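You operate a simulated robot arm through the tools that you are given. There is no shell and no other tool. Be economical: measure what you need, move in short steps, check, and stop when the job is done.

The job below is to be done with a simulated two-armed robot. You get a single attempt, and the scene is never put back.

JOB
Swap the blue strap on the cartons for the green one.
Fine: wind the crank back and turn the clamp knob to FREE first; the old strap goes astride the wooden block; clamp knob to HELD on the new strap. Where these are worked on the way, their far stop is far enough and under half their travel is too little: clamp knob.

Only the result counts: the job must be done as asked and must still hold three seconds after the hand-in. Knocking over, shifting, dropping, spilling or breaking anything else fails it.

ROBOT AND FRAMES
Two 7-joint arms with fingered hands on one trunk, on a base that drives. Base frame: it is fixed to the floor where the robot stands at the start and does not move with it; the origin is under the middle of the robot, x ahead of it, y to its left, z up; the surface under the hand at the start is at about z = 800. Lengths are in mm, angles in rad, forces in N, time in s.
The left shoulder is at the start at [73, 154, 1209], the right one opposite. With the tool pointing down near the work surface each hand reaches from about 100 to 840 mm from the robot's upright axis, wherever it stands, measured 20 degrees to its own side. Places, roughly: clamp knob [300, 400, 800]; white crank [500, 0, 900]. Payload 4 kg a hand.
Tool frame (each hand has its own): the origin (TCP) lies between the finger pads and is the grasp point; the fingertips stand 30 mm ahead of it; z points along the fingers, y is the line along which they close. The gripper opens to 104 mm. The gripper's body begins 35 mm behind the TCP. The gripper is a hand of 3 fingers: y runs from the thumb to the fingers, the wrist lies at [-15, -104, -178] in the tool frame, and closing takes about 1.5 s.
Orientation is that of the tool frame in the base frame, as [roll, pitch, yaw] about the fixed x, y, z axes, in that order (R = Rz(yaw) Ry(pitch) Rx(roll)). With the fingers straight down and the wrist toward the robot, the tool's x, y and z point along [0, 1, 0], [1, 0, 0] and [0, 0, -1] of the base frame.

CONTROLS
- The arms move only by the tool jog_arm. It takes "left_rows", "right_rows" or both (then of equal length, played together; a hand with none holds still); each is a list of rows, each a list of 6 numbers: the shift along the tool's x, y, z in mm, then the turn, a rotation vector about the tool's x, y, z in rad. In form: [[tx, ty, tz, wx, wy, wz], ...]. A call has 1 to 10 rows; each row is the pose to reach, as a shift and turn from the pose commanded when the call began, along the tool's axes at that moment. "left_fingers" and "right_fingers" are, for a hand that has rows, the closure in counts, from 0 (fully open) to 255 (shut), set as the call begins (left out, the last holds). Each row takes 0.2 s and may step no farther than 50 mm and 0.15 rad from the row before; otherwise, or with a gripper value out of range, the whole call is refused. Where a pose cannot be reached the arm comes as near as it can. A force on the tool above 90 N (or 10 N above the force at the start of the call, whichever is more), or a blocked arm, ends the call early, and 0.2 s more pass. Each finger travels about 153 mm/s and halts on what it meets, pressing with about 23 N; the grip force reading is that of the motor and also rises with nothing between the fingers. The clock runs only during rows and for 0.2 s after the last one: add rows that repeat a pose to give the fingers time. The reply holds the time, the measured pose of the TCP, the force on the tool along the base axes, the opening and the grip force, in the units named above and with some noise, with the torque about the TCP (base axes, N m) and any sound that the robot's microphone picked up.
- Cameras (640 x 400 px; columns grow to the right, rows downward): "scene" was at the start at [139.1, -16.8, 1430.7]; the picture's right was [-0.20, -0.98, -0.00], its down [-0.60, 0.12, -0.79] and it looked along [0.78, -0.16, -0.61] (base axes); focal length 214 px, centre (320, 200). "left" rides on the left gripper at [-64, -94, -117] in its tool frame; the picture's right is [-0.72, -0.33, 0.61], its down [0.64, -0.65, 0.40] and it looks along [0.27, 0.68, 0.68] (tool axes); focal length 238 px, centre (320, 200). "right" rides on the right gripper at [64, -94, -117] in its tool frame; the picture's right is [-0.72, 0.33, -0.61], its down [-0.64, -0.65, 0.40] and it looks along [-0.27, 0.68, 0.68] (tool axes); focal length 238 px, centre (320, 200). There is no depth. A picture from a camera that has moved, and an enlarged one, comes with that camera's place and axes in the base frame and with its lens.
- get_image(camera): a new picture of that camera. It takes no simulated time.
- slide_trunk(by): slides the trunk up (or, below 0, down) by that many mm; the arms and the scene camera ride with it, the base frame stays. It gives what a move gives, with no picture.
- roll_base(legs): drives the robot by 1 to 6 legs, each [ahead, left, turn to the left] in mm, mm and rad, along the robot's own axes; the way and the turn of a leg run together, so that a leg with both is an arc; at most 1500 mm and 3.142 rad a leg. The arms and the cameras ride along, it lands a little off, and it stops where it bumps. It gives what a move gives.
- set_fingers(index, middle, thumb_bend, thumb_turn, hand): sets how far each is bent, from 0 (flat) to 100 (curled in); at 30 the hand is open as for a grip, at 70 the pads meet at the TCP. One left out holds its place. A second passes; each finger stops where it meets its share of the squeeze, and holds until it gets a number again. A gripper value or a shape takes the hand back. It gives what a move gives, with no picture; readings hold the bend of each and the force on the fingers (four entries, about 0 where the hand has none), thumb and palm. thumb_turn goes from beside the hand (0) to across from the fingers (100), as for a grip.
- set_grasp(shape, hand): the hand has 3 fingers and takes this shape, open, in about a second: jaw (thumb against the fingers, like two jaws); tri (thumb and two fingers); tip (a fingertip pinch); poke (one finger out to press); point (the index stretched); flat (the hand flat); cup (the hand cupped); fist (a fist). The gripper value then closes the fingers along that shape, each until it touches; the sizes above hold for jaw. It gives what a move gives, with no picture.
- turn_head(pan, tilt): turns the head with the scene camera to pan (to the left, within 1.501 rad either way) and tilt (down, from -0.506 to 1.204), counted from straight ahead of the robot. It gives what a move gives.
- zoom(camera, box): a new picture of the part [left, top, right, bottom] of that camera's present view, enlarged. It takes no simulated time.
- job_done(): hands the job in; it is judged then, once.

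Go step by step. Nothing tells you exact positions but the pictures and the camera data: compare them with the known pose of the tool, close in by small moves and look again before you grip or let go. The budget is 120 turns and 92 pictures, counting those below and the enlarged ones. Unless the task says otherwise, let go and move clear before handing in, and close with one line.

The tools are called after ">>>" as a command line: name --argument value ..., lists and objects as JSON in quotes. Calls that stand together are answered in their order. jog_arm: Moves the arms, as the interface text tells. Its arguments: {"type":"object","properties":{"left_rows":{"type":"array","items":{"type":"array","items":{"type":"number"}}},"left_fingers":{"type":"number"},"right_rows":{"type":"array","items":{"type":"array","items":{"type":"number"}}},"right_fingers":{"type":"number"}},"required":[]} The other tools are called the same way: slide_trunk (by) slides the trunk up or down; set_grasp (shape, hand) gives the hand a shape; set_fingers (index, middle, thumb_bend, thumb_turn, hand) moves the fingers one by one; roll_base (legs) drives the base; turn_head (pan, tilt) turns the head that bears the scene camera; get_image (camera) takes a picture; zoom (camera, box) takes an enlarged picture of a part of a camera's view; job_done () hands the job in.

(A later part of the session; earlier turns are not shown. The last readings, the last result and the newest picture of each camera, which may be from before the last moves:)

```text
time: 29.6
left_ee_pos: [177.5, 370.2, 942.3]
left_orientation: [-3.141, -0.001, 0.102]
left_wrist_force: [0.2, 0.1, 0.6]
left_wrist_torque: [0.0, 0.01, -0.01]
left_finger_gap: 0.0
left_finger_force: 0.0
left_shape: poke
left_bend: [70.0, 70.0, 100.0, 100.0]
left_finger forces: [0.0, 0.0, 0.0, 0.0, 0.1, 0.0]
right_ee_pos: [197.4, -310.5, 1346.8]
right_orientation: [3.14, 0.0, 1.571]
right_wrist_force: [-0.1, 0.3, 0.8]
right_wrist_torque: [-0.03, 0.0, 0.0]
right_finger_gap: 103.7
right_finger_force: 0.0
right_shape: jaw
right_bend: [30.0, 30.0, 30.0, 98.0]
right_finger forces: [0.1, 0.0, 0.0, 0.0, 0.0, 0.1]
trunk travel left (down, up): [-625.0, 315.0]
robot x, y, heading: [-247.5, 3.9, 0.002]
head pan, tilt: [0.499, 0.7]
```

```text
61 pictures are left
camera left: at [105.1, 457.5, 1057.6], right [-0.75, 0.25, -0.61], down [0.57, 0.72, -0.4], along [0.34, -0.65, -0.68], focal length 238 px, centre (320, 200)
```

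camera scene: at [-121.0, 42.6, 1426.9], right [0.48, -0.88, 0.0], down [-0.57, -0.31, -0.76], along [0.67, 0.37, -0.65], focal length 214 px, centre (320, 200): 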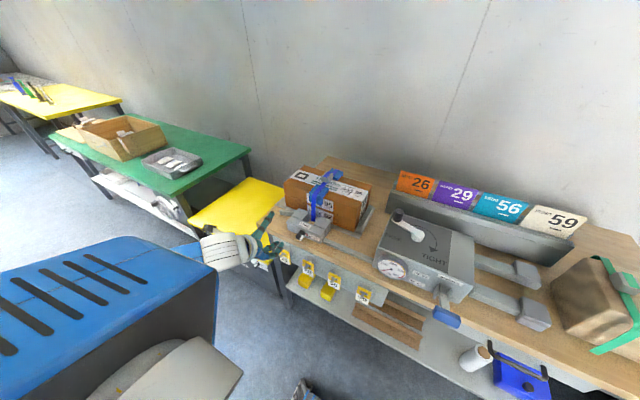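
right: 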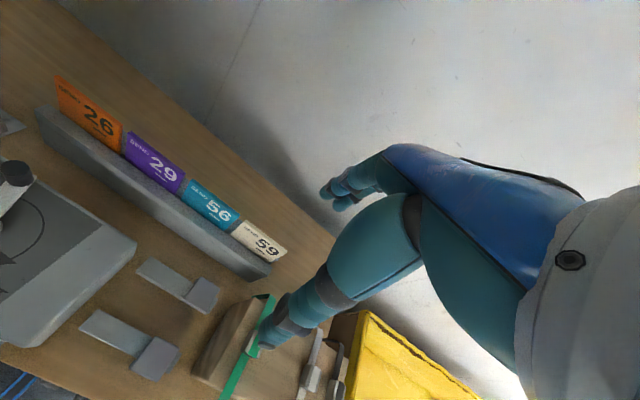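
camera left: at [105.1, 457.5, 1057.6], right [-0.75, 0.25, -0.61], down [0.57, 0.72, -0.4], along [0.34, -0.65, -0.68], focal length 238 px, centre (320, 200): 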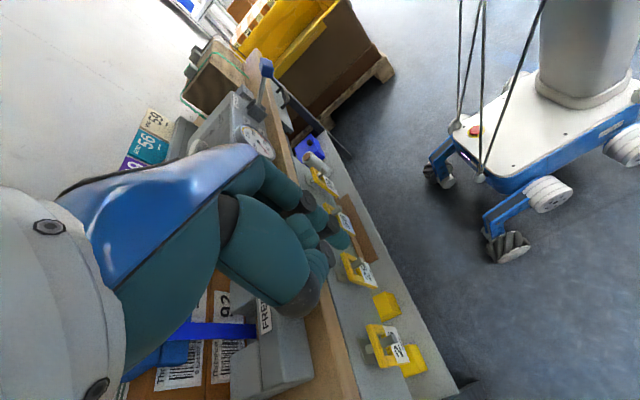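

The poke tool is two fingertips side by side; the curled thumb might touch the clamp, so I open the thumb, then go over the knob's black end.

>>> set_fingers --hand "left" --thumb_bend 30

>>> jog_arm --left_rows '[[33, 4, 0, 0, 0, 0.05], [66, 7, 0, 0, 0, 0.102], [99.5, 11, 0, 0, 0, 0.102], [99.5, 11, 25, 0, 0, 0.102], [99.5, 11, 47, 0, 0, 0.102], [99.5, 11, 47, 0, 0, 0.102]]'

>>> get_image --camera "left"

>>> zoom --camera "scene" --box '[260, 175, 360, 255]'

```text
time: 30.6
left_ee_pos: [178.0, 371.2, 942.0]
left_orientation: [-3.141, 0.001, 0.103]
left_wrist_force: [0.5, 0.1, -0.4]
left_wrist_torque: [0.01, -0.01, 0.01]
left_finger_gap: 45.7
left_finger_force: 0.0
left_shape: fingers
left_bend: [70.0, 70.0, 30.0, 100.0]
left_finger forces: [0.0, 0.0, 0.1, 0.0, 0.0, 0.1]
right_ee_pos: [197.4, -310.4, 1347.2]
right_orientation: [3.141, 0.001, 1.573]
right_wrist_force: [0.4, 0.0, -0.4]
right_wrist_torque: [0.01, 0.01, 0.01]
right_finger_gap: 103.4
right_finger_force: 0.1
right_shape: jaw
right_bend: [30.0, 30.0, 30.0, 98.0]
right_finger forces: [0.0, 0.1, 0.0, 0.0, 0.0, 0.0]
trunk travel left (down, up): [-625.0, 315.0]
robot x, y, heading: [-251.1, -1.9, 0.004]
head pan, tilt: [0.499, 0.7]
```

```text
time: 32.0
left_ee_pos: [223.9, 361.4, 947.3]
left_orientation: [-3.142, -0.002, 0.002]
left_wrist_force: [-0.7, 0.5, -0.2]
left_wrist_torque: [-0.02, 0.01, -0.03]
left_finger_gap: 46.1
left_finger_force: 0.1
left_shape: fingers
left_bend: [70.0, 70.0, 30.0, 100.0]
left_finger forces: [0.0, 0.0, 0.0, 0.0, 0.1, 0.0]
left hand out of reach, approached as far as the arm can: row 2, 3, 4, 5, 6
right_ee_pos: [196.8, -310.8, 1347.2]
right_orientation: [3.138, 0.0, 1.575]
right_wrist_force: [-0.9, 0.8, 0.7]
right_wrist_torque: [-0.01, 0.0, 0.0]
right_finger_gap: 103.8
right_finger_force: 0.1
right_shape: jaw
right_bend: [30.0, 30.0, 30.0, 98.0]
right_finger forces: [0.0, 0.0, 0.0, 0.1, 0.0, 0.1]
trunk travel left (down, up): [-625.0, 315.0]
robot x, y, heading: [-249.5, -1.0, -0.0]
head pan, tilt: [0.499, 0.7]
```

```text
60 pictures are left
camera left: at [159.6, 455.7, 1064.5], right [-0.72, 0.32, -0.61], down [0.64, 0.65, -0.4], along [0.27, -0.68, -0.68], focal length 238 px, centre (320, 200)
```

left: 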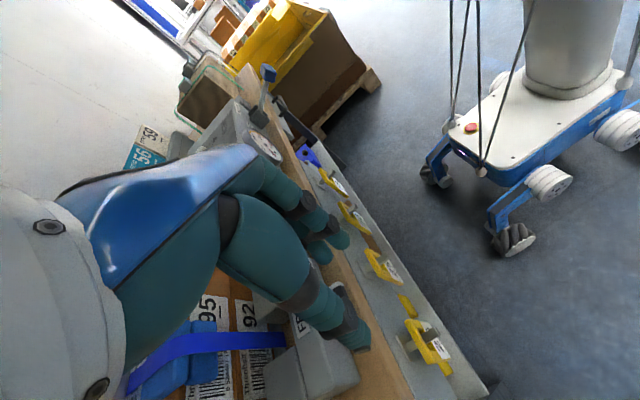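

```text
5.00 times, centred on (310, 215) of scene
camera zoom: at [-121.1, 42.7, 1426.9], right [0.48, -0.88, 0.0], down [-0.57, -0.31, -0.76], along [0.67, 0.37, -0.65], focal length 1072 px, centre (370, 125)
```

zoom: 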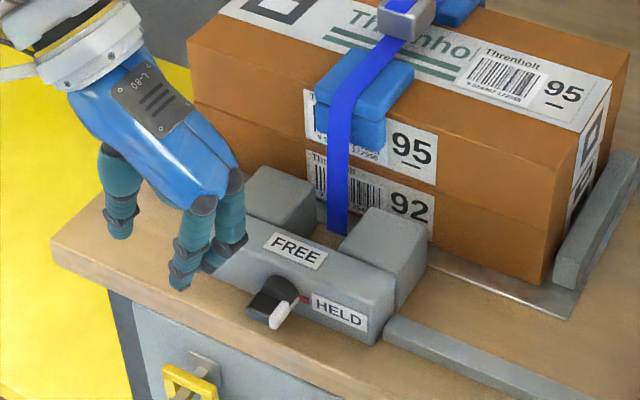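

That yaw is out of reach there; I use the default yaw instead (fingers' width along y) and press with the edge of the finger pair.

>>> jog_arm --left_rows '[[0, 0, 0, 0, 0, -0.149], [0, 0, 0, 0, 0, -0.298], [0, 0, 0, 0, 0, -0.447], [0, 0, 0, 0, 0, -0.596], [10, -4, 0, 0, 0, -0.745], [20, -8, 0, 0, 0, -0.894], [30, -12, 0, 0, 0, -1.043], [40, -16, 0, 0, 0, -1.19], [50, -20, 0, 0, 0, -1.33], [60, -20, 10, 0, 0, -1.479]]'

>>> jog_arm --left_rows '[[0, 0, 0, 0, 0, -0.092], [0, 0, 30, 0, 0, -0.092], [0, 0, 30, 0, 0, -0.092]]'

>>> get_image --camera "left"

>>> zoom --camera "scene" --box '[260, 175, 360, 255]'

```text
time: 34.2
left_ee_pos: [285.2, 383.9, 938.4]
left_orientation: [3.141, 0.0, 1.482]
left_wrist_force: [-0.1, -0.7, -0.1]
left_wrist_torque: [-0.02, 0.0, -0.01]
left_finger_gap: 45.7
left_finger_force: 0.1
left_shape: fingers
left_bend: [70.0, 70.0, 30.0, 100.0]
left_finger forces: [0.0, 0.0, 0.0, 0.1, 0.0, 0.0]
right_ee_pos: [198.5, -311.0, 1347.2]
right_orientation: [3.141, 0.0, 1.574]
right_wrist_force: [0.0, -0.2, 0.1]
right_wrist_torque: [-0.01, 0.02, -0.02]
right_finger_gap: 103.8
right_finger_force: 0.0
right_shape: jaw
right_bend: [30.0, 30.0, 30.0, 98.0]
right_finger forces: [0.1, 0.1, 0.1, 0.0, 0.1, 0.1]
trunk travel left (down, up): [-625.0, 315.0]
robot x, y, heading: [-248.8, -0.8, 0.004]
head pan, tilt: [0.499, 0.7]
```

```text
time: 35.0
left_ee_pos: [284.9, 383.6, 908.9]
left_orientation: [-3.141, 0.001, 1.574]
left_wrist_force: [0.1, 0.5, -0.6]
left_wrist_torque: [0.0, 0.0, -0.02]
left_finger_gap: 45.8
left_finger_force: 0.0
left_shape: fingers
left_bend: [70.0, 70.0, 30.0, 100.0]
left_finger forces: [0.1, 0.0, 0.0, 0.2, 0.0, 0.0]
right_ee_pos: [200.0, -311.1, 1346.5]
right_orientation: [-3.141, 0.001, 1.574]
right_wrist_force: [-0.2, -0.6, -0.4]
right_wrist_torque: [-0.04, 0.02, -0.02]
right_finger_gap: 103.6
right_finger_force: 0.1
right_shape: jaw
right_bend: [30.0, 30.0, 30.0, 98.0]
right_finger forces: [0.0, 0.1, 0.0, 0.0, 0.0, 0.1]
trunk travel left (down, up): [-625.0, 315.0]
robot x, y, heading: [-251.7, -2.5, -0.002]
head pan, tilt: [0.499, 0.7]
```

```text
58 pictures are left
camera left: at [191.2, 319.2, 1024.7], right [-0.33, -0.72, -0.61], down [-0.65, 0.64, -0.4], along [0.68, 0.27, -0.68], focal length 238 px, centre (320, 200)
```

left: 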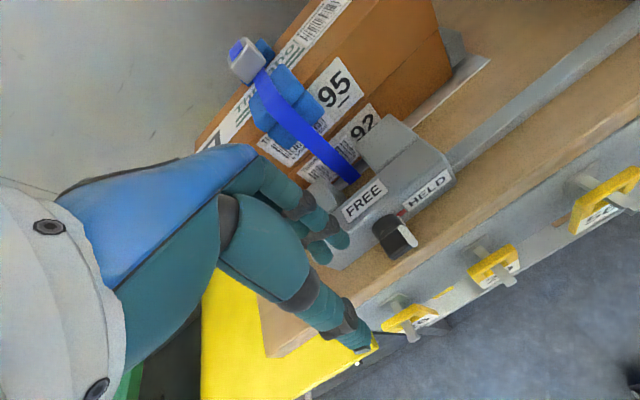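

```text
5.00 times, centred on (310, 215) of scene
camera zoom: at [-119.8, 41.9, 1426.8], right [0.48, -0.88, 0.0], down [-0.57, -0.31, -0.76], along [0.67, 0.37, -0.65], focal length 1072 px, centre (370, 125)
```

zoom: 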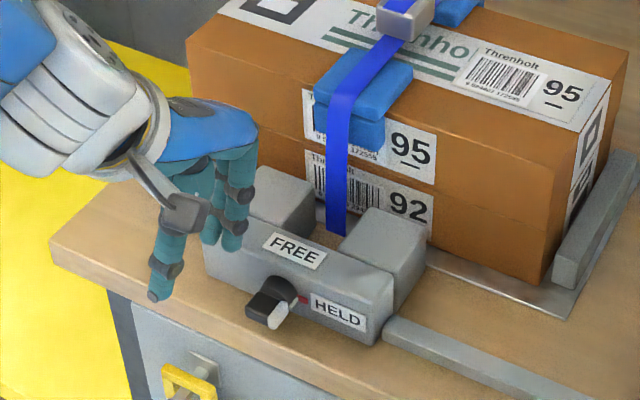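

Fingertips are at tool x ±11; I shift 7 mm toward the knob and press down along the bar's black end.

>>> jog_arm --left_rows '[[-7, 0, 20, 0, 0, 0], [-7, 0, 40, 0, 0, 0], [-7, 0, 46, 0, 0, 0], [-7, 0, 52, 0, 0, 0], [-7, 0, 58, 0, 0, 0], [-7, 0, 64, 0, 0, 0], [-7, 0, 64, 0, 0, 0]]'

>>> zoom --camera "left" --box '[260, 120, 480, 290]'

>>> zoom --camera "scene" --box '[280, 190, 350, 250]'

```text
time: 36.6
left_ee_pos: [260.7, 382.3, 886.3]
left_orientation: [3.141, 0.0, 1.572]
left_wrist_force: [0.8, -0.2, -0.5]
left_wrist_torque: [0.0, 0.0, 0.01]
left_finger_gap: 45.9
left_finger_force: 0.1
left_shape: fingers
left_bend: [70.0, 70.0, 30.0, 100.0]
left_finger forces: [0.0, 0.1, 0.0, 0.0, 0.0, 0.0]
left hand out of reach, approached as far as the arm can: row 1, 2, 3, 4, 5, 6, 7
right_ee_pos: [198.0, -309.4, 1346.2]
right_orientation: [-3.141, 0.0, 1.574]
right_wrist_force: [-1.2, -0.4, 0.6]
right_wrist_torque: [0.05, -0.01, 0.02]
right_finger_gap: 103.8
right_finger_force: 0.0
right_shape: jaw
right_bend: [30.0, 30.0, 30.0, 98.0]
right_finger forces: [0.0, 0.1, 0.0, 0.0, 0.0, 0.0]
trunk travel left (down, up): [-625.0, 315.0]
robot x, y, heading: [-250.0, -2.2, -0.0]
head pan, tilt: [0.499, 0.7]
```

```text
2.35 times, centred on (370, 205) of left
camera zoom: at [167.4, 318.5, 1003.4], right [-0.32, -0.72, -0.61], down [-0.65, 0.64, -0.4], along [0.68, 0.27, -0.68], focal length 561 px, centre (202, 188)
```

zoom: 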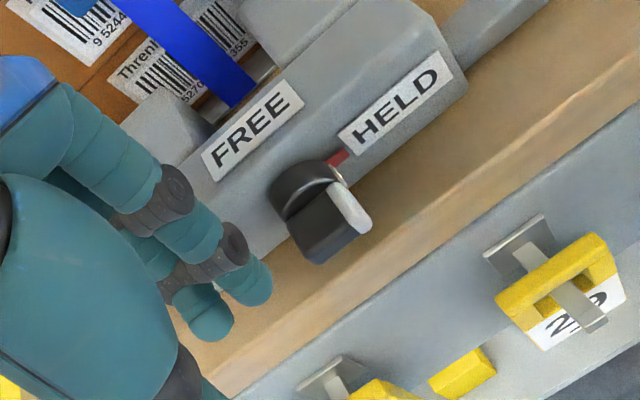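

```text
6.67 times, centred on (315, 220) of scene
camera zoom: at [-120.6, 42.5, 1426.8], right [0.48, -0.88, 0.0], down [-0.57, -0.31, -0.76], along [0.67, 0.37, -0.65], focal length 1430 px, centre (353, 67)
```

zoom: 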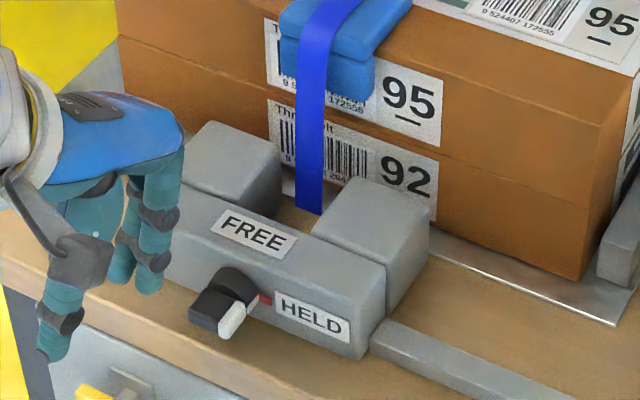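

The arm is at a joint limit there. I go back up to the reachable height over the knob and will lower with the trunk instead.

>>> jog_arm --left_rows '[[0, 0, -24, 0, 0, 0], [-5, 14, -24, 0, 0, 0], [-5, 25, -24, 0, 0, 0], [-5, 25, -24, 0, 0, 0]]'

>>> slide_trunk --by -35

>>> zoom --camera "left" --box '[260, 120, 480, 290]'

```text
time: 37.6
left_ee_pos: [286.1, 377.5, 912.6]
left_orientation: [3.141, 0.001, 1.573]
left_wrist_force: [0.4, 0.2, -0.6]
left_wrist_torque: [0.01, 0.0, 0.0]
left_finger_gap: 45.5
left_finger_force: 0.1
left_shape: fingers
left_bend: [70.0, 70.0, 30.0, 100.0]
left_finger forces: [0.1, 0.1, 0.0, 0.0, 0.0, 0.0]
right_ee_pos: [196.8, -309.8, 1347.5]
right_orientation: [3.14, -0.002, 1.573]
right_wrist_force: [0.3, 0.0, -0.1]
right_wrist_torque: [0.01, 0.01, -0.01]
right_finger_gap: 103.6
right_finger_force: 0.0
right_shape: jaw
right_bend: [30.0, 30.0, 30.0, 98.0]
right_finger forces: [0.0, 0.0, 0.0, 0.0, 0.1, 0.1]
trunk travel left (down, up): [-625.0, 315.0]
robot x, y, heading: [-252.5, 1.7, 0.002]
head pan, tilt: [0.499, 0.7]
```

```text
time: 38.4
left_ee_pos: [286.8, 376.7, 876.6]
left_orientation: [3.141, 0.001, 1.572]
left_wrist_force: [-0.2, -0.2, 0.6]
left_wrist_torque: [0.05, -0.04, 0.04]
left_finger_gap: 45.8
left_finger_force: 0.1
left_shape: fingers
left_bend: [70.0, 70.0, 30.0, 100.0]
left_finger forces: [0.0, 0.1, 0.1, 0.0, 0.0, 0.0]
right_ee_pos: [198.5, -312.2, 1312.0]
right_orientation: [3.14, 0.0, 1.572]
right_wrist_force: [0.0, 0.4, -0.3]
right_wrist_torque: [0.02, -0.01, 0.01]
right_finger_gap: 103.8
right_finger_force: 0.0
right_shape: jaw
right_bend: [30.0, 30.0, 30.0, 98.0]
right_finger forces: [0.1, 0.1, 0.0, 0.0, 0.0, 0.0]
trunk travel left (down, up): [-590.0, 350.0]
robot x, y, heading: [-248.5, -1.6, -0.001]
head pan, tilt: [0.499, 0.7]
```

```text
2.35 times, centred on (370, 205) of left
camera zoom: at [193.2, 313.1, 992.8], right [-0.32, -0.72, -0.61], down [-0.65, 0.64, -0.4], along [0.68, 0.27, -0.68], focal length 561 px, centre (202, 188)
```

zoom: 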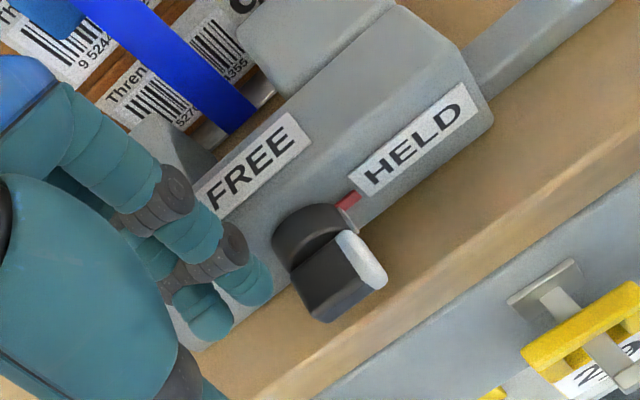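

Alignment looks right: finger over the black end. I shift 2 mm in and press down by the trunk.

>>> jog_arm --left_rows '[[-2, 0, 0, 0, 0, 0], [-2, 0, 0, 0, 0, 0]]'

>>> slide_trunk --by -30

>>> zoom --camera "left" --box '[260, 120, 480, 290]'

>>> zoom --camera "scene" --box '[280, 180, 350, 240]'

```text
time: 39.0
left_ee_pos: [287.9, 375.4, 876.8]
left_orientation: [3.141, 0.0, 1.574]
left_wrist_force: [0.5, 0.4, -0.8]
left_wrist_torque: [0.07, 0.06, 0.01]
left_finger_gap: 45.8
left_finger_force: 0.1
left_shape: fingers
left_bend: [70.0, 70.0, 30.0, 100.0]
left_finger forces: [0.1, 0.0, 0.0, 0.1, 0.0, 0.0]
right_ee_pos: [198.3, -310.8, 1312.1]
right_orientation: [3.141, 0.0, 1.573]
right_wrist_force: [-0.1, -0.6, -0.7]
right_wrist_torque: [-0.04, 0.01, 0.02]
right_finger_gap: 103.8
right_finger_force: 0.1
right_shape: jaw
right_bend: [30.0, 30.0, 30.0, 98.0]
right_finger forces: [0.0, 0.0, 0.0, 0.0, 0.1, 0.0]
trunk travel left (down, up): [-590.0, 350.0]
robot x, y, heading: [-249.1, -2.5, 0.004]
head pan, tilt: [0.499, 0.7]
```

```text
time: 39.8
left_ee_pos: [283.5, 373.9, 848.7]
left_orientation: [3.135, -0.002, 1.573]
left_wrist_force: [-11.8, 2.5, 17.9]
left_wrist_torque: [0.18, -0.46, 0.09]
left_finger_gap: 45.4
left_finger_force: 10.3
left_shape: fingers
left_bend: [70.0, 70.0, 30.0, 100.0]
left_finger forces: [0.6, 19.9, 0.1, 0.0, 0.0, 0.0]
right_ee_pos: [194.4, -313.6, 1283.5]
right_orientation: [3.135, -0.003, 1.572]
right_wrist_force: [-0.2, 0.4, -0.3]
right_wrist_torque: [0.02, 0.0, 0.0]
right_finger_gap: 103.7
right_finger_force: 0.0
right_shape: jaw
right_bend: [30.0, 30.0, 30.0, 98.0]
right_finger forces: [0.1, 0.0, 0.0, 0.0, 0.1, 0.0]
trunk travel left (down, up): [-560.0, 380.0]
robot x, y, heading: [-246.9, -1.4, 0.007]
head pan, tilt: [0.499, 0.7]
```

```text
2.35 times, centred on (370, 205) of left
camera zoom: at [190.6, 310.2, 965.0], right [-0.32, -0.72, -0.62], down [-0.65, 0.64, -0.41], along [0.69, 0.27, -0.68], focal length 561 px, centre (202, 188)
```

zoom: 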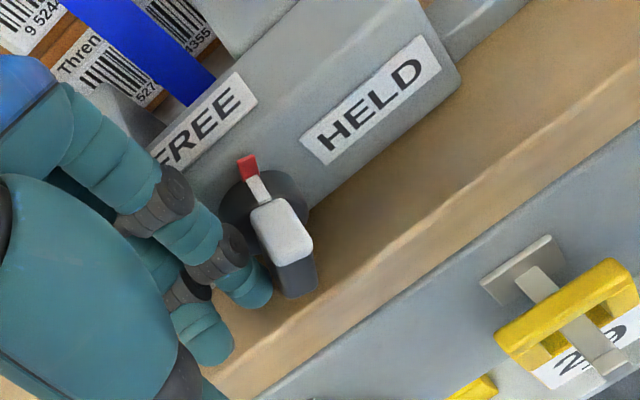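

```text
6.67 times, centred on (315, 210) of scene
camera zoom: at [-126.6, 40.5, 1362.7], right [0.48, -0.88, 0.0], down [-0.56, -0.31, -0.77], along [0.67, 0.37, -0.64], focal length 1430 px, centre (353, 133)
```

zoom: 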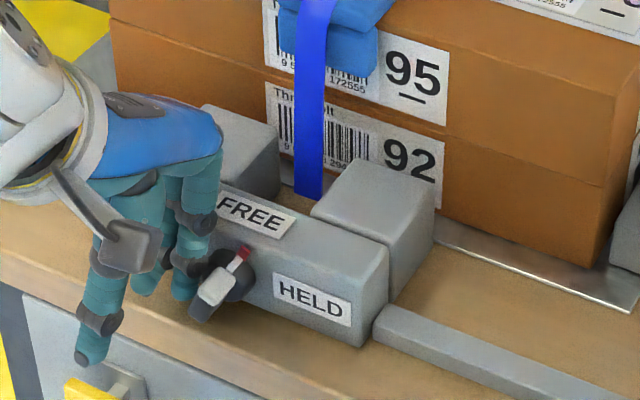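

The knob turned ~65° toward FREE. I press a little further.

>>> jog_arm --left_rows '[[3, 0, 3, 0, 0, 0], [4, 0, 6, 0, 0, 0], [4, 0, 9, 0, 0, 0], [4, 0, 9, 0, 0, 0]]'

>>> zoom --camera "left" --box '[260, 120, 480, 290]'

```text
time: 40.8
left_ee_pos: [284.1, 375.7, 845.4]
left_orientation: [3.13, -0.007, 1.573]
left_wrist_force: [-12.0, -3.4, 35.7]
left_wrist_torque: [0.3, -1.04, 0.01]
left_finger_gap: 45.6
left_finger_force: 18.0
left_shape: fingers
left_bend: [70.0, 70.0, 30.0, 100.0]
left_finger forces: [0.0, 36.7, 0.1, 0.0, 0.1, 0.0]
right_ee_pos: [190.2, -315.7, 1285.5]
right_orientation: [3.132, -0.005, 1.573]
right_wrist_force: [0.9, 0.6, 0.2]
right_wrist_torque: [-0.04, 0.01, 0.0]
right_finger_gap: 103.9
right_finger_force: 0.0
right_shape: jaw
right_bend: [30.0, 30.0, 30.0, 98.0]
right_finger forces: [0.0, 0.0, 0.0, 0.1, 0.0, 0.0]
trunk travel left (down, up): [-560.0, 380.0]
robot x, y, heading: [-247.6, -0.9, 0.004]
head pan, tilt: [0.499, 0.7]
```

```text
2.35 times, centred on (370, 205) of left
camera zoom: at [188.6, 311.3, 960.5], right [-0.32, -0.72, -0.62], down [-0.65, 0.64, -0.41], along [0.69, 0.27, -0.67], focal length 561 px, centre (202, 188)
```

zoom: 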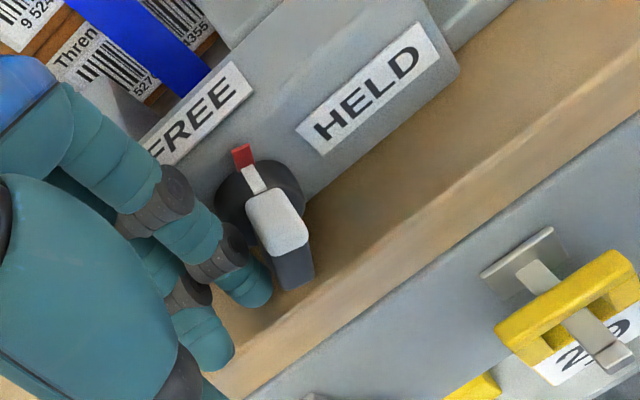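

It stalls near 70°. I'll lift off and finish by pushing the white end across from the other side.

>>> slide_trunk --by 50

>>> jog_arm --left_rows '[[-30, 0, 0, 0, 0, 0], [-65, 2, 0, 0, 0, 0], [-65, 2, 0, 0, 0, 0]]'

>>> zoom --camera "left" --box '[240, 120, 460, 290]'

>>> zoom --camera "scene" --box '[280, 180, 350, 240]'

```text
time: 41.7
left_ee_pos: [287.7, 377.8, 888.6]
left_orientation: [3.141, -0.001, 1.573]
left_wrist_force: [-0.7, -0.4, -0.2]
left_wrist_torque: [0.02, -0.02, 0.02]
left_finger_gap: 45.3
left_finger_force: 0.0
left_shape: fingers
left_bend: [70.0, 70.0, 30.0, 100.0]
left_finger forces: [0.1, 0.0, 0.0, 0.1, 0.0, 0.0]
right_ee_pos: [198.5, -313.0, 1331.9]
right_orientation: [3.139, -0.002, 1.573]
right_wrist_force: [-0.4, -1.0, -0.8]
right_wrist_torque: [0.01, 0.0, -0.01]
right_finger_gap: 103.7
right_finger_force: 0.0
right_shape: jaw
right_bend: [30.0, 30.0, 30.0, 98.0]
right_finger forces: [0.1, 0.0, 0.1, 0.1, 0.1, 0.0]
trunk travel left (down, up): [-610.0, 330.0]
robot x, y, heading: [-248.4, 2.4, 0.002]
head pan, tilt: [0.499, 0.7]
```

```text
time: 42.5
left_ee_pos: [282.3, 316.6, 900.6]
left_orientation: [3.141, 0.001, 1.573]
left_wrist_force: [-0.2, -0.8, -0.5]
left_wrist_torque: [0.02, -0.01, 0.03]
left_finger_gap: 45.2
left_finger_force: 0.0
left_shape: fingers
left_bend: [70.0, 70.0, 30.0, 100.0]
left_finger forces: [0.0, 0.0, 0.0, 0.0, 0.1, 0.1]
left hand out of reach, approached as far as the arm can: row 1, 2, 3
right_ee_pos: [198.5, -312.1, 1331.5]
right_orientation: [3.141, -0.001, 1.572]
right_wrist_force: [0.4, 0.0, -0.1]
right_wrist_torque: [-0.02, -0.01, -0.02]
right_finger_gap: 103.8
right_finger_force: 0.1
right_shape: jaw
right_bend: [30.0, 30.0, 30.0, 98.0]
right_finger forces: [0.1, 0.0, 0.1, 0.0, 0.1, 0.0]
trunk travel left (down, up): [-610.0, 330.0]
robot x, y, heading: [-250.6, 1.2, 0.007]
head pan, tilt: [0.499, 0.7]
```

```text
2.35 times, centred on (350, 205) of left
camera zoom: at [189.0, 252.8, 1017.2], right [-0.33, -0.72, -0.61], down [-0.65, 0.64, -0.4], along [0.68, 0.27, -0.68], focal length 561 px, centre (249, 188)
```

zoom: 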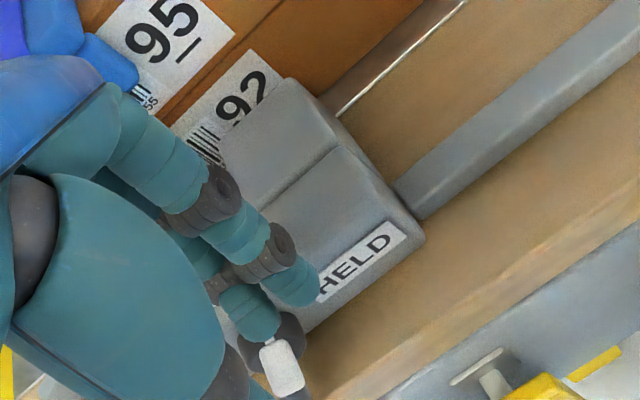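

```text
6.67 times, centred on (315, 210) of scene
camera zoom: at [-120.2, 41.1, 1411.8], right [0.48, -0.88, 0.0], down [-0.57, -0.31, -0.76], along [0.67, 0.37, -0.65], focal length 1430 px, centre (353, 133)
```

zoom: 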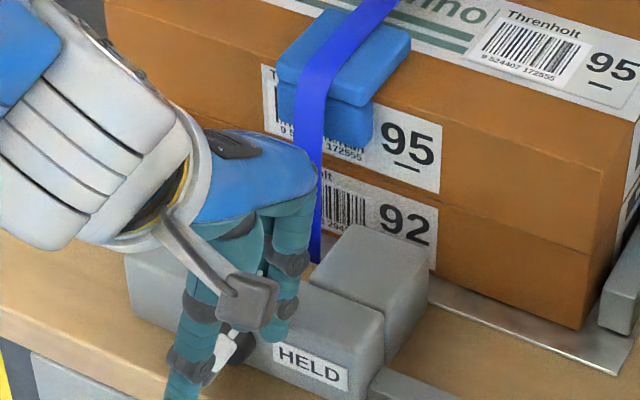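

I go a few mm further out, lower by the trunk, and then push +y.

>>> jog_arm --left_rows '[[-4, 2, 0, 0, 0, 0], [-4, 2, 0, 0, 0, 0]]'

>>> slide_trunk --by -44

>>> zoom --camera "left" --box '[240, 170, 440, 330]'

```text
time: 43.1
left_ee_pos: [282.8, 314.9, 902.7]
left_orientation: [3.141, 0.001, 1.573]
left_wrist_force: [0.2, -0.3, -0.2]
left_wrist_torque: [0.01, 0.02, 0.0]
left_finger_gap: 45.4
left_finger_force: 0.1
left_shape: fingers
left_bend: [70.0, 70.0, 30.0, 100.0]
left_finger forces: [0.1, 0.1, 0.0, 0.0, 0.1, 0.0]
right_ee_pos: [199.2, -311.4, 1332.6]
right_orientation: [3.141, 0.0, 1.573]
right_wrist_force: [-0.1, -0.6, 0.2]
right_wrist_torque: [0.02, -0.01, -0.01]
right_finger_gap: 103.8
right_finger_force: 0.0
right_shape: jaw
right_bend: [30.0, 30.0, 30.0, 98.0]
right_finger forces: [0.0, 0.0, 0.0, 0.0, 0.1, 0.0]
trunk travel left (down, up): [-610.0, 330.0]
robot x, y, heading: [-248.6, 0.8, 0.0]
head pan, tilt: [0.499, 0.7]
```

```text
time: 44.0
left_ee_pos: [282.4, 315.2, 858.2]
left_orientation: [3.14, 0.0, 1.573]
left_wrist_force: [0.4, 0.0, 0.3]
left_wrist_torque: [0.02, -0.05, -0.02]
left_finger_gap: 45.1
left_finger_force: 0.1
left_shape: fingers
left_bend: [70.0, 70.0, 30.0, 100.0]
left_finger forces: [0.0, 0.0, 0.0, 0.0, 0.0, 0.0]
right_ee_pos: [198.1, -311.2, 1288.5]
right_orientation: [3.14, 0.001, 1.573]
right_wrist_force: [-0.5, -1.4, -0.7]
right_wrist_torque: [-0.03, -0.01, 0.04]
right_finger_gap: 103.9
right_finger_force: 0.0
right_shape: jaw
right_bend: [30.0, 30.0, 30.0, 98.0]
right_finger forces: [0.0, 0.0, 0.0, 0.0, 0.0, 0.0]
trunk travel left (down, up): [-566.0, 374.0]
robot x, y, heading: [-244.6, -4.7, -0.001]
head pan, tilt: [0.499, 0.7]
```

```text
2.50 times, centred on (340, 250) of left
camera zoom: at [188.8, 250.8, 974.9], right [-0.32, -0.72, -0.61], down [-0.65, 0.64, -0.4], along [0.68, 0.27, -0.68], focal length 596 px, centre (270, 75)
```

zoom: 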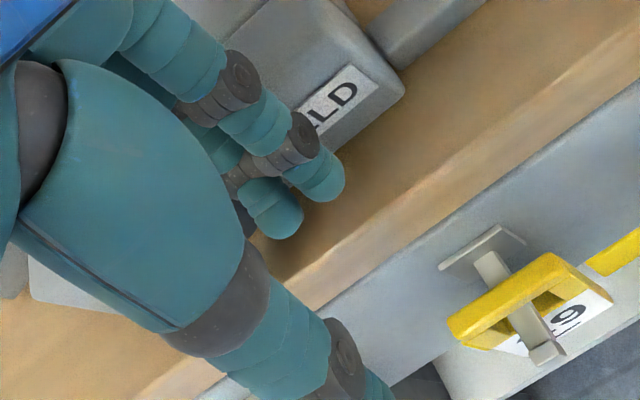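

No contact yet. I push toward +y.

>>> jog_arm --left_rows '[[4, 0, 0, 0, 0, 0], [8, 0, 0, 0, 0, 0], [12, 0, 0, 0, 0, 0], [12, 0, 0, 0, 0, 0]]'

>>> zoom --camera "left" --box '[240, 170, 440, 330]'

>>> zoom --camera "scene" --box '[290, 180, 350, 240]'

```text
time: 45.0
left_ee_pos: [283.1, 325.4, 859.2]
left_orientation: [3.14, 0.0, 1.573]
left_wrist_force: [0.0, -1.2, 0.9]
left_wrist_torque: [0.0, 0.0, 0.01]
left_finger_gap: 45.4
left_finger_force: 1.2
left_shape: fingers
left_bend: [70.0, 70.0, 30.0, 100.0]
left_finger forces: [0.0, 1.9, 0.0, 0.1, 0.0, 0.0]
right_ee_pos: [199.5, -311.7, 1288.0]
right_orientation: [3.139, -0.001, 1.572]
right_wrist_force: [0.3, -0.6, -0.3]
right_wrist_torque: [0.01, 0.0, 0.01]
right_finger_gap: 103.5
right_finger_force: 0.0
right_shape: jaw
right_bend: [30.0, 30.0, 30.0, 98.0]
right_finger forces: [0.0, 0.0, 0.1, 0.1, 0.1, 0.1]
trunk travel left (down, up): [-566.0, 374.0]
robot x, y, heading: [-249.5, -3.1, 0.002]
head pan, tilt: [0.499, 0.7]
```

```text
2.50 times, centred on (340, 250) of left
camera zoom: at [188.6, 262.0, 975.4], right [-0.32, -0.72, -0.61], down [-0.65, 0.64, -0.4], along [0.68, 0.27, -0.68], focal length 596 px, centre (270, 75)
```

zoom: 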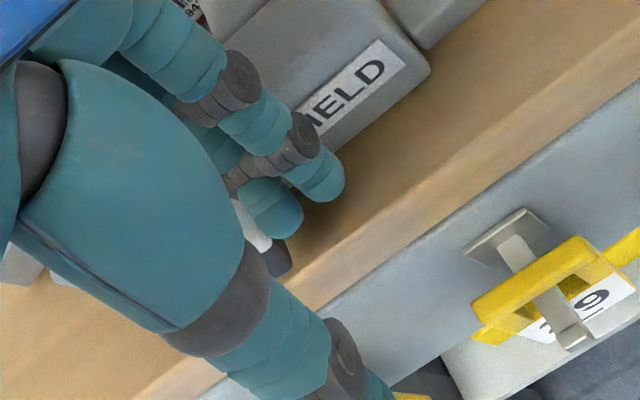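

```text
6.67 times, centred on (320, 210) of scene
camera zoom: at [-120.9, 41.4, 1367.9], right [0.48, -0.88, 0.0], down [-0.57, -0.31, -0.76], along [0.67, 0.37, -0.65], focal length 1430 px, centre (320, 133)
```

zoom: 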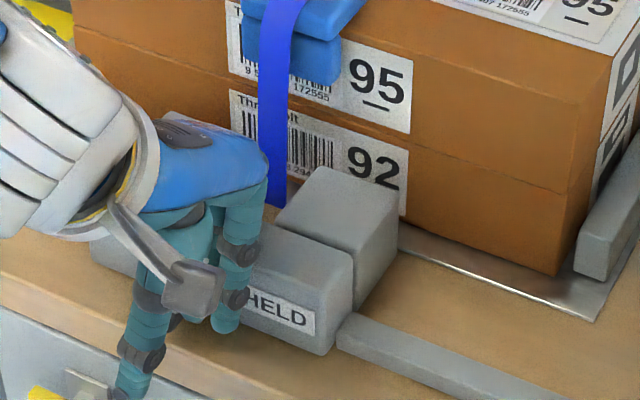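

Contact has just begun; I push on until a clear resistance.

>>> jog_arm --left_rows '[[3, 0, 0, 0, 0, 0], [6, 0, 0, 0, 0, 0], [9, 0, 0, 0, 0, 0], [9, 0, 0, 0, 0, 0]]'

>>> zoom --camera "left" --box '[240, 170, 440, 330]'

```text
time: 46.0
left_ee_pos: [281.6, 331.3, 859.7]
left_orientation: [3.141, 0.001, 1.568]
left_wrist_force: [-1.7, -15.0, 0.4]
left_wrist_torque: [-0.34, 0.06, -0.02]
left_finger_gap: 45.4
left_finger_force: 7.9
left_shape: fingers
left_bend: [70.0, 70.0, 30.0, 100.0]
left_finger forces: [0.0, 15.2, 0.0, 0.1, 0.0, 0.1]
right_ee_pos: [197.1, -315.6, 1287.7]
right_orientation: [3.139, -0.002, 1.572]
right_wrist_force: [-0.6, -0.3, 0.4]
right_wrist_torque: [0.0, -0.01, 0.0]
right_finger_gap: 103.6
right_finger_force: 0.1
right_shape: jaw
right_bend: [30.0, 30.0, 30.0, 98.0]
right_finger forces: [0.0, 0.0, 0.1, 0.0, 0.0, 0.0]
trunk travel left (down, up): [-566.0, 374.0]
robot x, y, heading: [-250.0, -0.2, -0.0]
head pan, tilt: [0.499, 0.7]
```

```text
2.50 times, centred on (340, 250) of left
camera zoom: at [188.7, 267.7, 975.9], right [-0.33, -0.72, -0.61], down [-0.65, 0.64, -0.4], along [0.68, 0.27, -0.68], focal length 596 px, centre (270, 75)
```

zoom: 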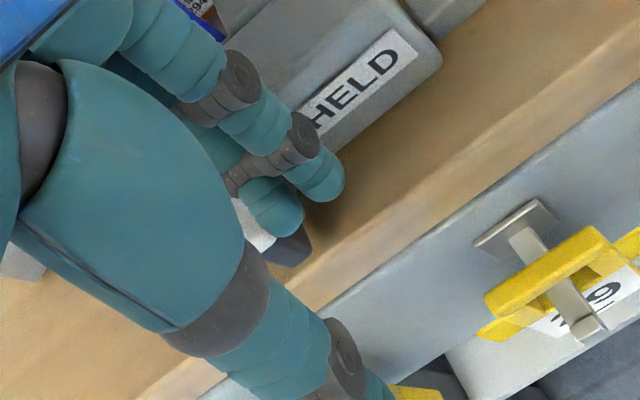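

Resistance rises. I lift off and look at where the pointer stands.

>>> jog_arm --left_rows '[[6, 0, 0, 0, 0, 0], [6, 0, 0, 0, 0, 0], [-8, 0, 0, 0, 0, 0]]'

>>> slide_trunk --by 80

>>> zoom --camera "left" --box '[250, 200, 450, 360]'

```text
time: 46.8
left_ee_pos: [284.3, 331.2, 857.9]
left_orientation: [3.138, 0.001, 1.575]
left_wrist_force: [-0.1, -12.8, 5.5]
left_wrist_torque: [-0.2, 0.0, -0.02]
left_finger_gap: 45.3
left_finger_force: 7.9
left_shape: fingers
left_bend: [70.0, 70.0, 30.0, 100.0]
left_finger forces: [0.1, 15.3, 0.0, 0.0, 0.1, 0.1]
right_ee_pos: [197.0, -307.3, 1288.9]
right_orientation: [3.141, 0.002, 1.575]
right_wrist_force: [-0.3, 0.0, 0.4]
right_wrist_torque: [-0.01, 0.03, 0.04]
right_finger_gap: 103.6
right_finger_force: 0.1
right_shape: jaw
right_bend: [30.0, 30.0, 30.0, 98.0]
right_finger forces: [0.0, 0.1, 0.0, 0.1, 0.0, 0.1]
trunk travel left (down, up): [-566.0, 374.0]
robot x, y, heading: [-247.9, 3.3, 0.004]
head pan, tilt: [0.499, 0.7]
```

```text
time: 48.0
left_ee_pos: [284.2, 326.6, 937.1]
left_orientation: [-3.141, 0.0, 1.573]
left_wrist_force: [0.5, -0.5, 0.2]
left_wrist_torque: [-0.02, 0.0, 0.02]
left_finger_gap: 45.2
left_finger_force: 0.1
left_shape: fingers
left_bend: [70.0, 70.0, 30.0, 100.0]
left_finger forces: [0.0, 0.0, 0.0, 0.1, 0.0, 0.0]
right_ee_pos: [198.3, -311.0, 1367.7]
right_orientation: [-3.14, -0.001, 1.573]
right_wrist_force: [-0.1, -0.3, -0.1]
right_wrist_torque: [0.02, -0.03, 0.0]
right_finger_gap: 103.7
right_finger_force: 0.0
right_shape: jaw
right_bend: [30.0, 30.0, 30.0, 98.0]
right_finger forces: [0.0, 0.0, 0.0, 0.1, 0.0, 0.0]
trunk travel left (down, up): [-646.0, 294.0]
robot x, y, heading: [-248.8, 1.0, 0.001]
head pan, tilt: [0.499, 0.7]
```

```text
2.50 times, centred on (350, 280) of left
camera zoom: at [190.0, 263.7, 1054.1], right [-0.32, -0.72, -0.61], down [-0.65, 0.64, -0.4], along [0.68, 0.27, -0.68], focal length 596 px, centre (245, 0)
```

zoom: 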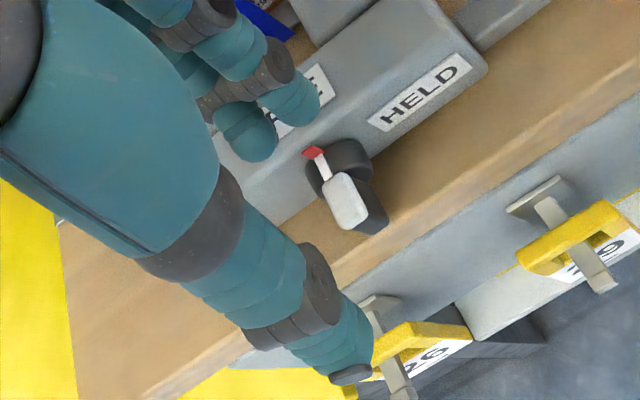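

The pointer now stands at FREE. I set the hand to jaw, raise it, drive forward again, and look at the blue strap from above.

>>> set_grasp --hand "left" --shape "jaw"

>>> jog_arm --left_rows '[[0, 0, -40, 0, 0, 0], [0, 0, -80, 0, 0, 0], [0, 0, -120, 0, 0, 0], [0, 0, -150, 0, 0, 0], [0, 0, -150, 0, 0, 0]]'

>>> roll_base --legs '[[190, 0, 0]]'

>>> get_image --camera "left"

>>> get_image --camera "scene"

```text
time: 48.9
left_ee_pos: [284.3, 326.8, 937.3]
left_orientation: [3.141, 0.0, 1.572]
left_wrist_force: [0.6, 0.2, 0.1]
left_wrist_torque: [-0.01, -0.02, 0.0]
left_finger_gap: 103.8
left_finger_force: 0.1
left_shape: jaw
left_bend: [30.0, 30.0, 30.0, 98.0]
left_finger forces: [0.0, 0.0, 0.0, 0.1, 0.0, 0.1]
right_ee_pos: [198.1, -311.1, 1368.8]
right_orientation: [3.142, 0.0, 1.572]
right_wrist_force: [-0.6, -0.3, 0.2]
right_wrist_torque: [0.01, -0.04, 0.0]
right_finger_gap: 103.9
right_finger_force: 0.1
right_shape: jaw
right_bend: [30.0, 30.0, 30.0, 98.0]
right_finger forces: [0.0, 0.0, 0.0, 0.0, 0.0, 0.1]
trunk travel left (down, up): [-646.0, 294.0]
robot x, y, heading: [-250.3, -3.1, -0.002]
head pan, tilt: [0.499, 0.7]
```

```text
time: 50.0
left_ee_pos: [282.9, 328.5, 1087.8]
left_orientation: [3.141, -0.001, 1.573]
left_wrist_force: [-0.1, -0.1, 0.3]
left_wrist_torque: [0.01, 0.01, 0.04]
left_finger_gap: 103.8
left_finger_force: 0.0
left_shape: jaw
left_bend: [30.0, 30.0, 30.0, 98.0]
left_finger forces: [0.0, 0.0, 0.0, 0.1, 0.1, 0.0]
right_ee_pos: [197.2, -310.5, 1368.1]
right_orientation: [3.14, 0.0, 1.572]
right_wrist_force: [0.3, 0.6, 0.7]
right_wrist_torque: [0.01, 0.0, -0.01]
right_finger_gap: 103.6
right_finger_force: 0.0
right_shape: jaw
right_bend: [30.0, 30.0, 30.0, 98.0]
right_finger forces: [0.0, 0.0, 0.1, 0.0, 0.0, 0.0]
trunk travel left (down, up): [-646.0, 294.0]
robot x, y, heading: [-250.0, -2.1, -0.005]
head pan, tilt: [0.499, 0.7]
```

```text
time: 51.6
left_ee_pos: [471.9, 329.0, 1090.8]
left_orientation: [3.137, 0.001, 1.572]
left_wrist_force: [0.0, -0.5, 0.5]
left_wrist_torque: [-0.03, -0.01, 0.03]
left_finger_gap: 103.9
left_finger_force: 0.1
left_shape: jaw
left_bend: [30.0, 30.0, 30.0, 98.0]
left_finger forces: [0.1, 0.0, 0.0, 0.0, 0.0, 0.0]
right_ee_pos: [385.8, -309.8, 1370.6]
right_orientation: [3.136, 0.002, 1.574]
right_wrist_force: [-0.6, 1.1, 0.6]
right_wrist_torque: [0.0, -0.04, 0.0]
right_finger_gap: 103.5
right_finger_force: 0.0
right_shape: jaw
right_bend: [30.0, 30.0, 30.0, 98.0]
right_finger forces: [0.0, 0.0, 0.0, 0.0, 0.0, 0.0]
trunk travel left (down, up): [-646.0, 294.0]
robot x, y, heading: [-53.9, -1.0, 0.006]
head pan, tilt: [0.499, 0.7]
```

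```text
43 pictures are left
camera left: at [378.0, 264.8, 1206.3], right [-0.32, -0.72, -0.61], down [-0.65, 0.64, -0.41], along [0.69, 0.27, -0.68], focal length 238 px, centre (320, 200)
```

left: 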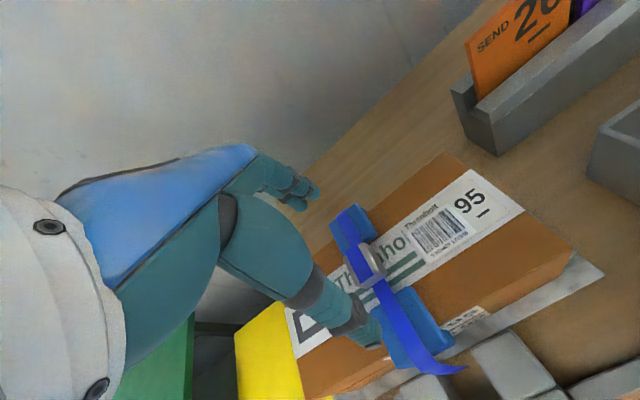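

```text
42 pictures are left
camera scene: at [66.5, 43.3, 1448.4], right [0.48, -0.88, 0.0], down [-0.56, -0.31, -0.77], along [0.67, 0.37, -0.64], focal length 214 px, centre (320, 200)
```

scene: 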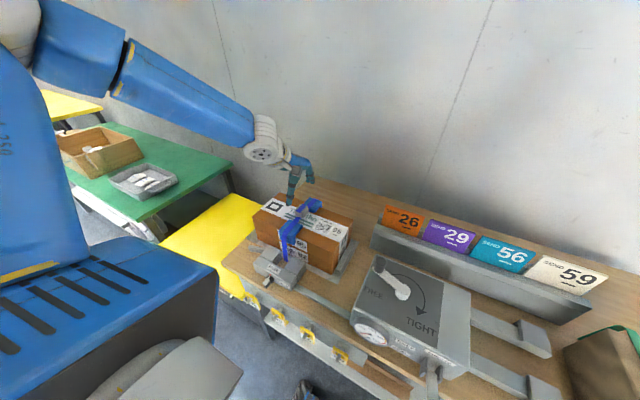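

All views agree on the blue buckle at about (506,354,955). I zoom on it to decide how to grip.

>>> zoom --camera "left" --box '[300, 190, 480, 390]'

```text
2.00 times, centred on (390, 290) of left
camera zoom: at [378.0, 264.8, 1206.3], right [-0.32, -0.72, -0.61], down [-0.65, 0.64, -0.41], along [0.69, 0.27, -0.68], focal length 477 px, centre (180, 20)
```

zoom: 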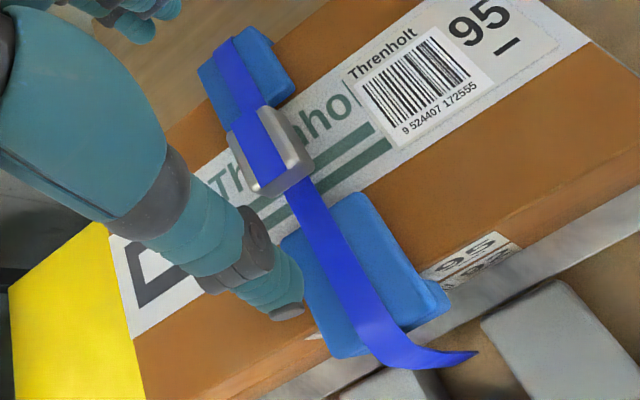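

The buckle's solid sides face ±y, so I want the jaws closing along y. I turn the hand by 90° above the buckle and check reach.

>>> jog_arm --left_rows '[[2, 3, 0, 0, 0, 0.149], [4, 7, 0, 0, 0, 0.298], [6, 10, 0, 0, 0, 0.447], [8, 14, 0, 0, 0, 0.596], [10, 17, 0, 0, 0, 0.745], [12, 20, 0, 0, 0, 0.894], [14, 24, 0, 0, 0, 1.043], [16, 27, 0, 0, 0, 1.19], [18, 31, 0, 0, 0, 1.33], [20, 34, 0, 0, 0, 1.479]]'

>>> jog_arm --left_rows '[[0, 0, 0, 0, 0, 0.093], [0, 0, 30, 0, 0, 0.093], [0, 0, 50, 0, 0, 0.093], [0, 0, 50, 0, 0, 0.093]]'

>>> get_image --camera "left"

```text
time: 53.8
left_ee_pos: [479.0, 340.1, 1106.8]
left_orientation: [-3.139, -0.005, 0.094]
left_wrist_force: [-0.2, 0.3, 0.8]
left_wrist_torque: [0.01, 0.03, -0.02]
left_finger_gap: 103.6
left_finger_force: 0.2
left_shape: jaw
left_bend: [30.0, 30.0, 30.0, 98.0]
left_finger forces: [0.0, 0.0, 0.1, 0.1, 0.0, 0.1]
left hand out of reach, approached as far as the arm can: row 9, 10
right_ee_pos: [390.6, -309.7, 1367.8]
right_orientation: [3.141, 0.0, 1.575]
right_wrist_force: [0.4, 0.8, -0.3]
right_wrist_torque: [0.0, 0.04, 0.0]
right_finger_gap: 103.7
right_finger_force: 0.1
right_shape: jaw
right_bend: [30.0, 30.0, 30.0, 98.0]
right_finger forces: [0.0, 0.1, 0.1, 0.0, 0.0, 0.1]
trunk travel left (down, up): [-646.0, 294.0]
robot x, y, heading: [-58.2, 0.8, 0.001]
head pan, tilt: [0.499, 0.7]
```

```text
time: 54.8
left_ee_pos: [450.8, 333.2, 1071.5]
left_orientation: [-3.137, -0.002, 0.0]
left_wrist_force: [0.7, -0.2, -0.3]
left_wrist_torque: [-0.01, 0.02, 0.01]
left_finger_gap: 103.7
left_finger_force: 0.1
left_shape: jaw
left_bend: [30.0, 30.0, 30.0, 98.0]
left_finger forces: [0.0, 0.1, 0.1, 0.0, 0.1, 0.0]
left hand out of reach, approached as far as the arm can: row 1, 2, 3, 4
right_ee_pos: [390.3, -309.4, 1368.3]
right_orientation: [3.138, -0.002, 1.575]
right_wrist_force: [-0.1, -0.7, 1.3]
right_wrist_torque: [-0.04, 0.0, 0.02]
right_finger_gap: 103.9
right_finger_force: 0.0
right_shape: jaw
right_bend: [30.0, 30.0, 30.0, 98.0]
right_finger forces: [0.0, 0.0, 0.0, 0.0, 0.0, 0.1]
trunk travel left (down, up): [-646.0, 294.0]
robot x, y, heading: [-54.9, 4.0, 0.005]
head pan, tilt: [0.499, 0.7]
```

```text
40 pictures are left
camera left: at [387.4, 427.0, 1189.6], right [-0.72, 0.33, -0.61], down [0.64, 0.65, -0.4], along [0.27, -0.68, -0.68], focal length 238 px, centre (320, 200)
```

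left: 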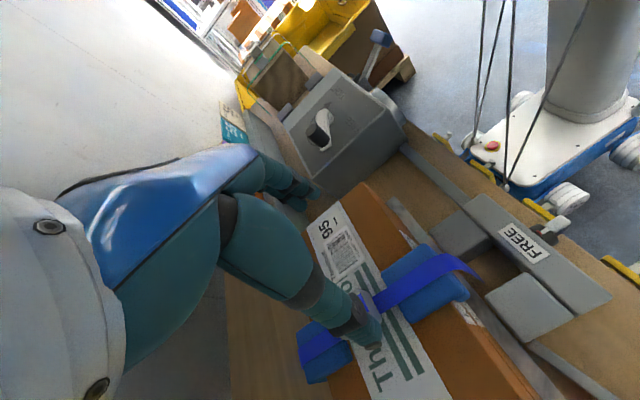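

That side is out of reach. The buckle's end faces stand clear above the strap, so I'll grip along x with the default yaw; I turn back over the buckle and pre-close the fingers.

>>> jog_arm --left_rows '[[0, 0, 0, 0, 0, -0.149], [0, 0, 0, 0, 0, -0.298], [0, 0, 0, 0, 0, -0.447], [0, 0, 0, 0, 0, -0.596], [10, -3, 0, 0, 0, -0.745], [20, -6, 0, 0, 0, -0.894], [30, -9, 0, 0, 0, -1.043], [40, -12, 0, 0, 0, -1.19], [48, -15, 0, 0, 0, -1.33], [55, -17, 0, 0, 0, -1.479]]' --left_fingers 130

>>> jog_arm --left_rows '[[0, 0, 0, 0, 0, -0.092], [0, 0, 20, 0, 0, -0.092], [0, 0, 40, 0, 0, -0.092], [0, 0, 40, 0, 0, -0.092]]'

>>> get_image --camera "left"

>>> zoom --camera "scene" --box '[230, 150, 370, 290]'

```text
time: 57.0
left_ee_pos: [506.3, 348.8, 1075.9]
left_orientation: [3.139, -0.001, 1.479]
left_wrist_force: [-0.4, 0.0, 0.2]
left_wrist_torque: [-0.01, 0.01, -0.03]
left_finger_gap: 51.6
left_finger_force: 0.0
left_shape: jaw
left_bend: [74.0, 45.0, 70.0, 100.0]
left_finger forces: [0.1, 0.1, 0.1, 0.0, 0.0, 0.0]
right_ee_pos: [391.2, -312.1, 1368.7]
right_orientation: [3.14, -0.002, 1.572]
right_wrist_force: [-1.0, -0.2, -0.1]
right_wrist_torque: [-0.01, 0.02, -0.02]
right_finger_gap: 103.8
right_finger_force: 0.0
right_shape: jaw
right_bend: [30.0, 30.0, 30.0, 98.0]
right_finger forces: [0.1, 0.1, 0.0, 0.0, 0.0, 0.1]
trunk travel left (down, up): [-646.0, 294.0]
robot x, y, heading: [-55.1, 1.7, 0.002]
head pan, tilt: [0.499, 0.7]
```

```text
time: 58.0
left_ee_pos: [508.3, 351.3, 1034.8]
left_orientation: [3.14, 0.0, 1.572]
left_wrist_force: [0.4, -1.3, -0.1]
left_wrist_torque: [0.0, 0.01, -0.02]
left_finger_gap: 51.4
left_finger_force: 0.0
left_shape: jaw
left_bend: [74.0, 45.0, 70.0, 100.0]
left_finger forces: [0.0, 0.0, 0.0, 0.1, 0.1, 0.0]
right_ee_pos: [389.5, -309.8, 1367.9]
right_orientation: [3.14, 0.001, 1.574]
right_wrist_force: [0.8, 0.1, 0.2]
right_wrist_torque: [0.0, 0.01, 0.0]
right_finger_gap: 103.8
right_finger_force: 0.1
right_shape: jaw
right_bend: [30.0, 30.0, 30.0, 98.0]
right_finger forces: [0.0, 0.0, 0.1, 0.1, 0.1, 0.0]
trunk travel left (down, up): [-646.0, 294.0]
robot x, y, heading: [-59.2, 4.9, 0.007]
head pan, tilt: [0.499, 0.7]
```

```text
39 pictures are left
camera left: at [414.0, 287.3, 1151.6], right [-0.32, -0.72, -0.61], down [-0.65, 0.64, -0.41], along [0.68, 0.27, -0.68], focal length 238 px, centre (320, 200)
```

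left: 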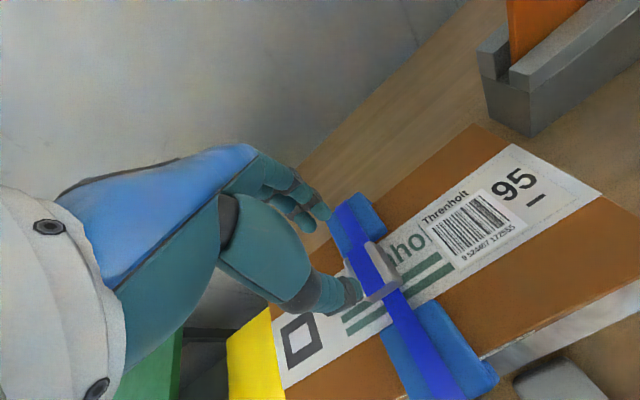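

```text
2.86 times, centred on (300, 220) of scene
camera zoom: at [71.7, 43.3, 1447.9], right [0.48, -0.88, 0.0], down [-0.57, -0.31, -0.76], along [0.67, 0.37, -0.65], focal length 613 px, centre (377, 143)
```

zoom: 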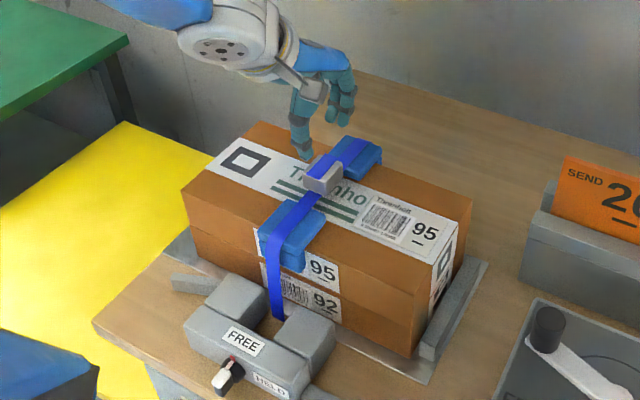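

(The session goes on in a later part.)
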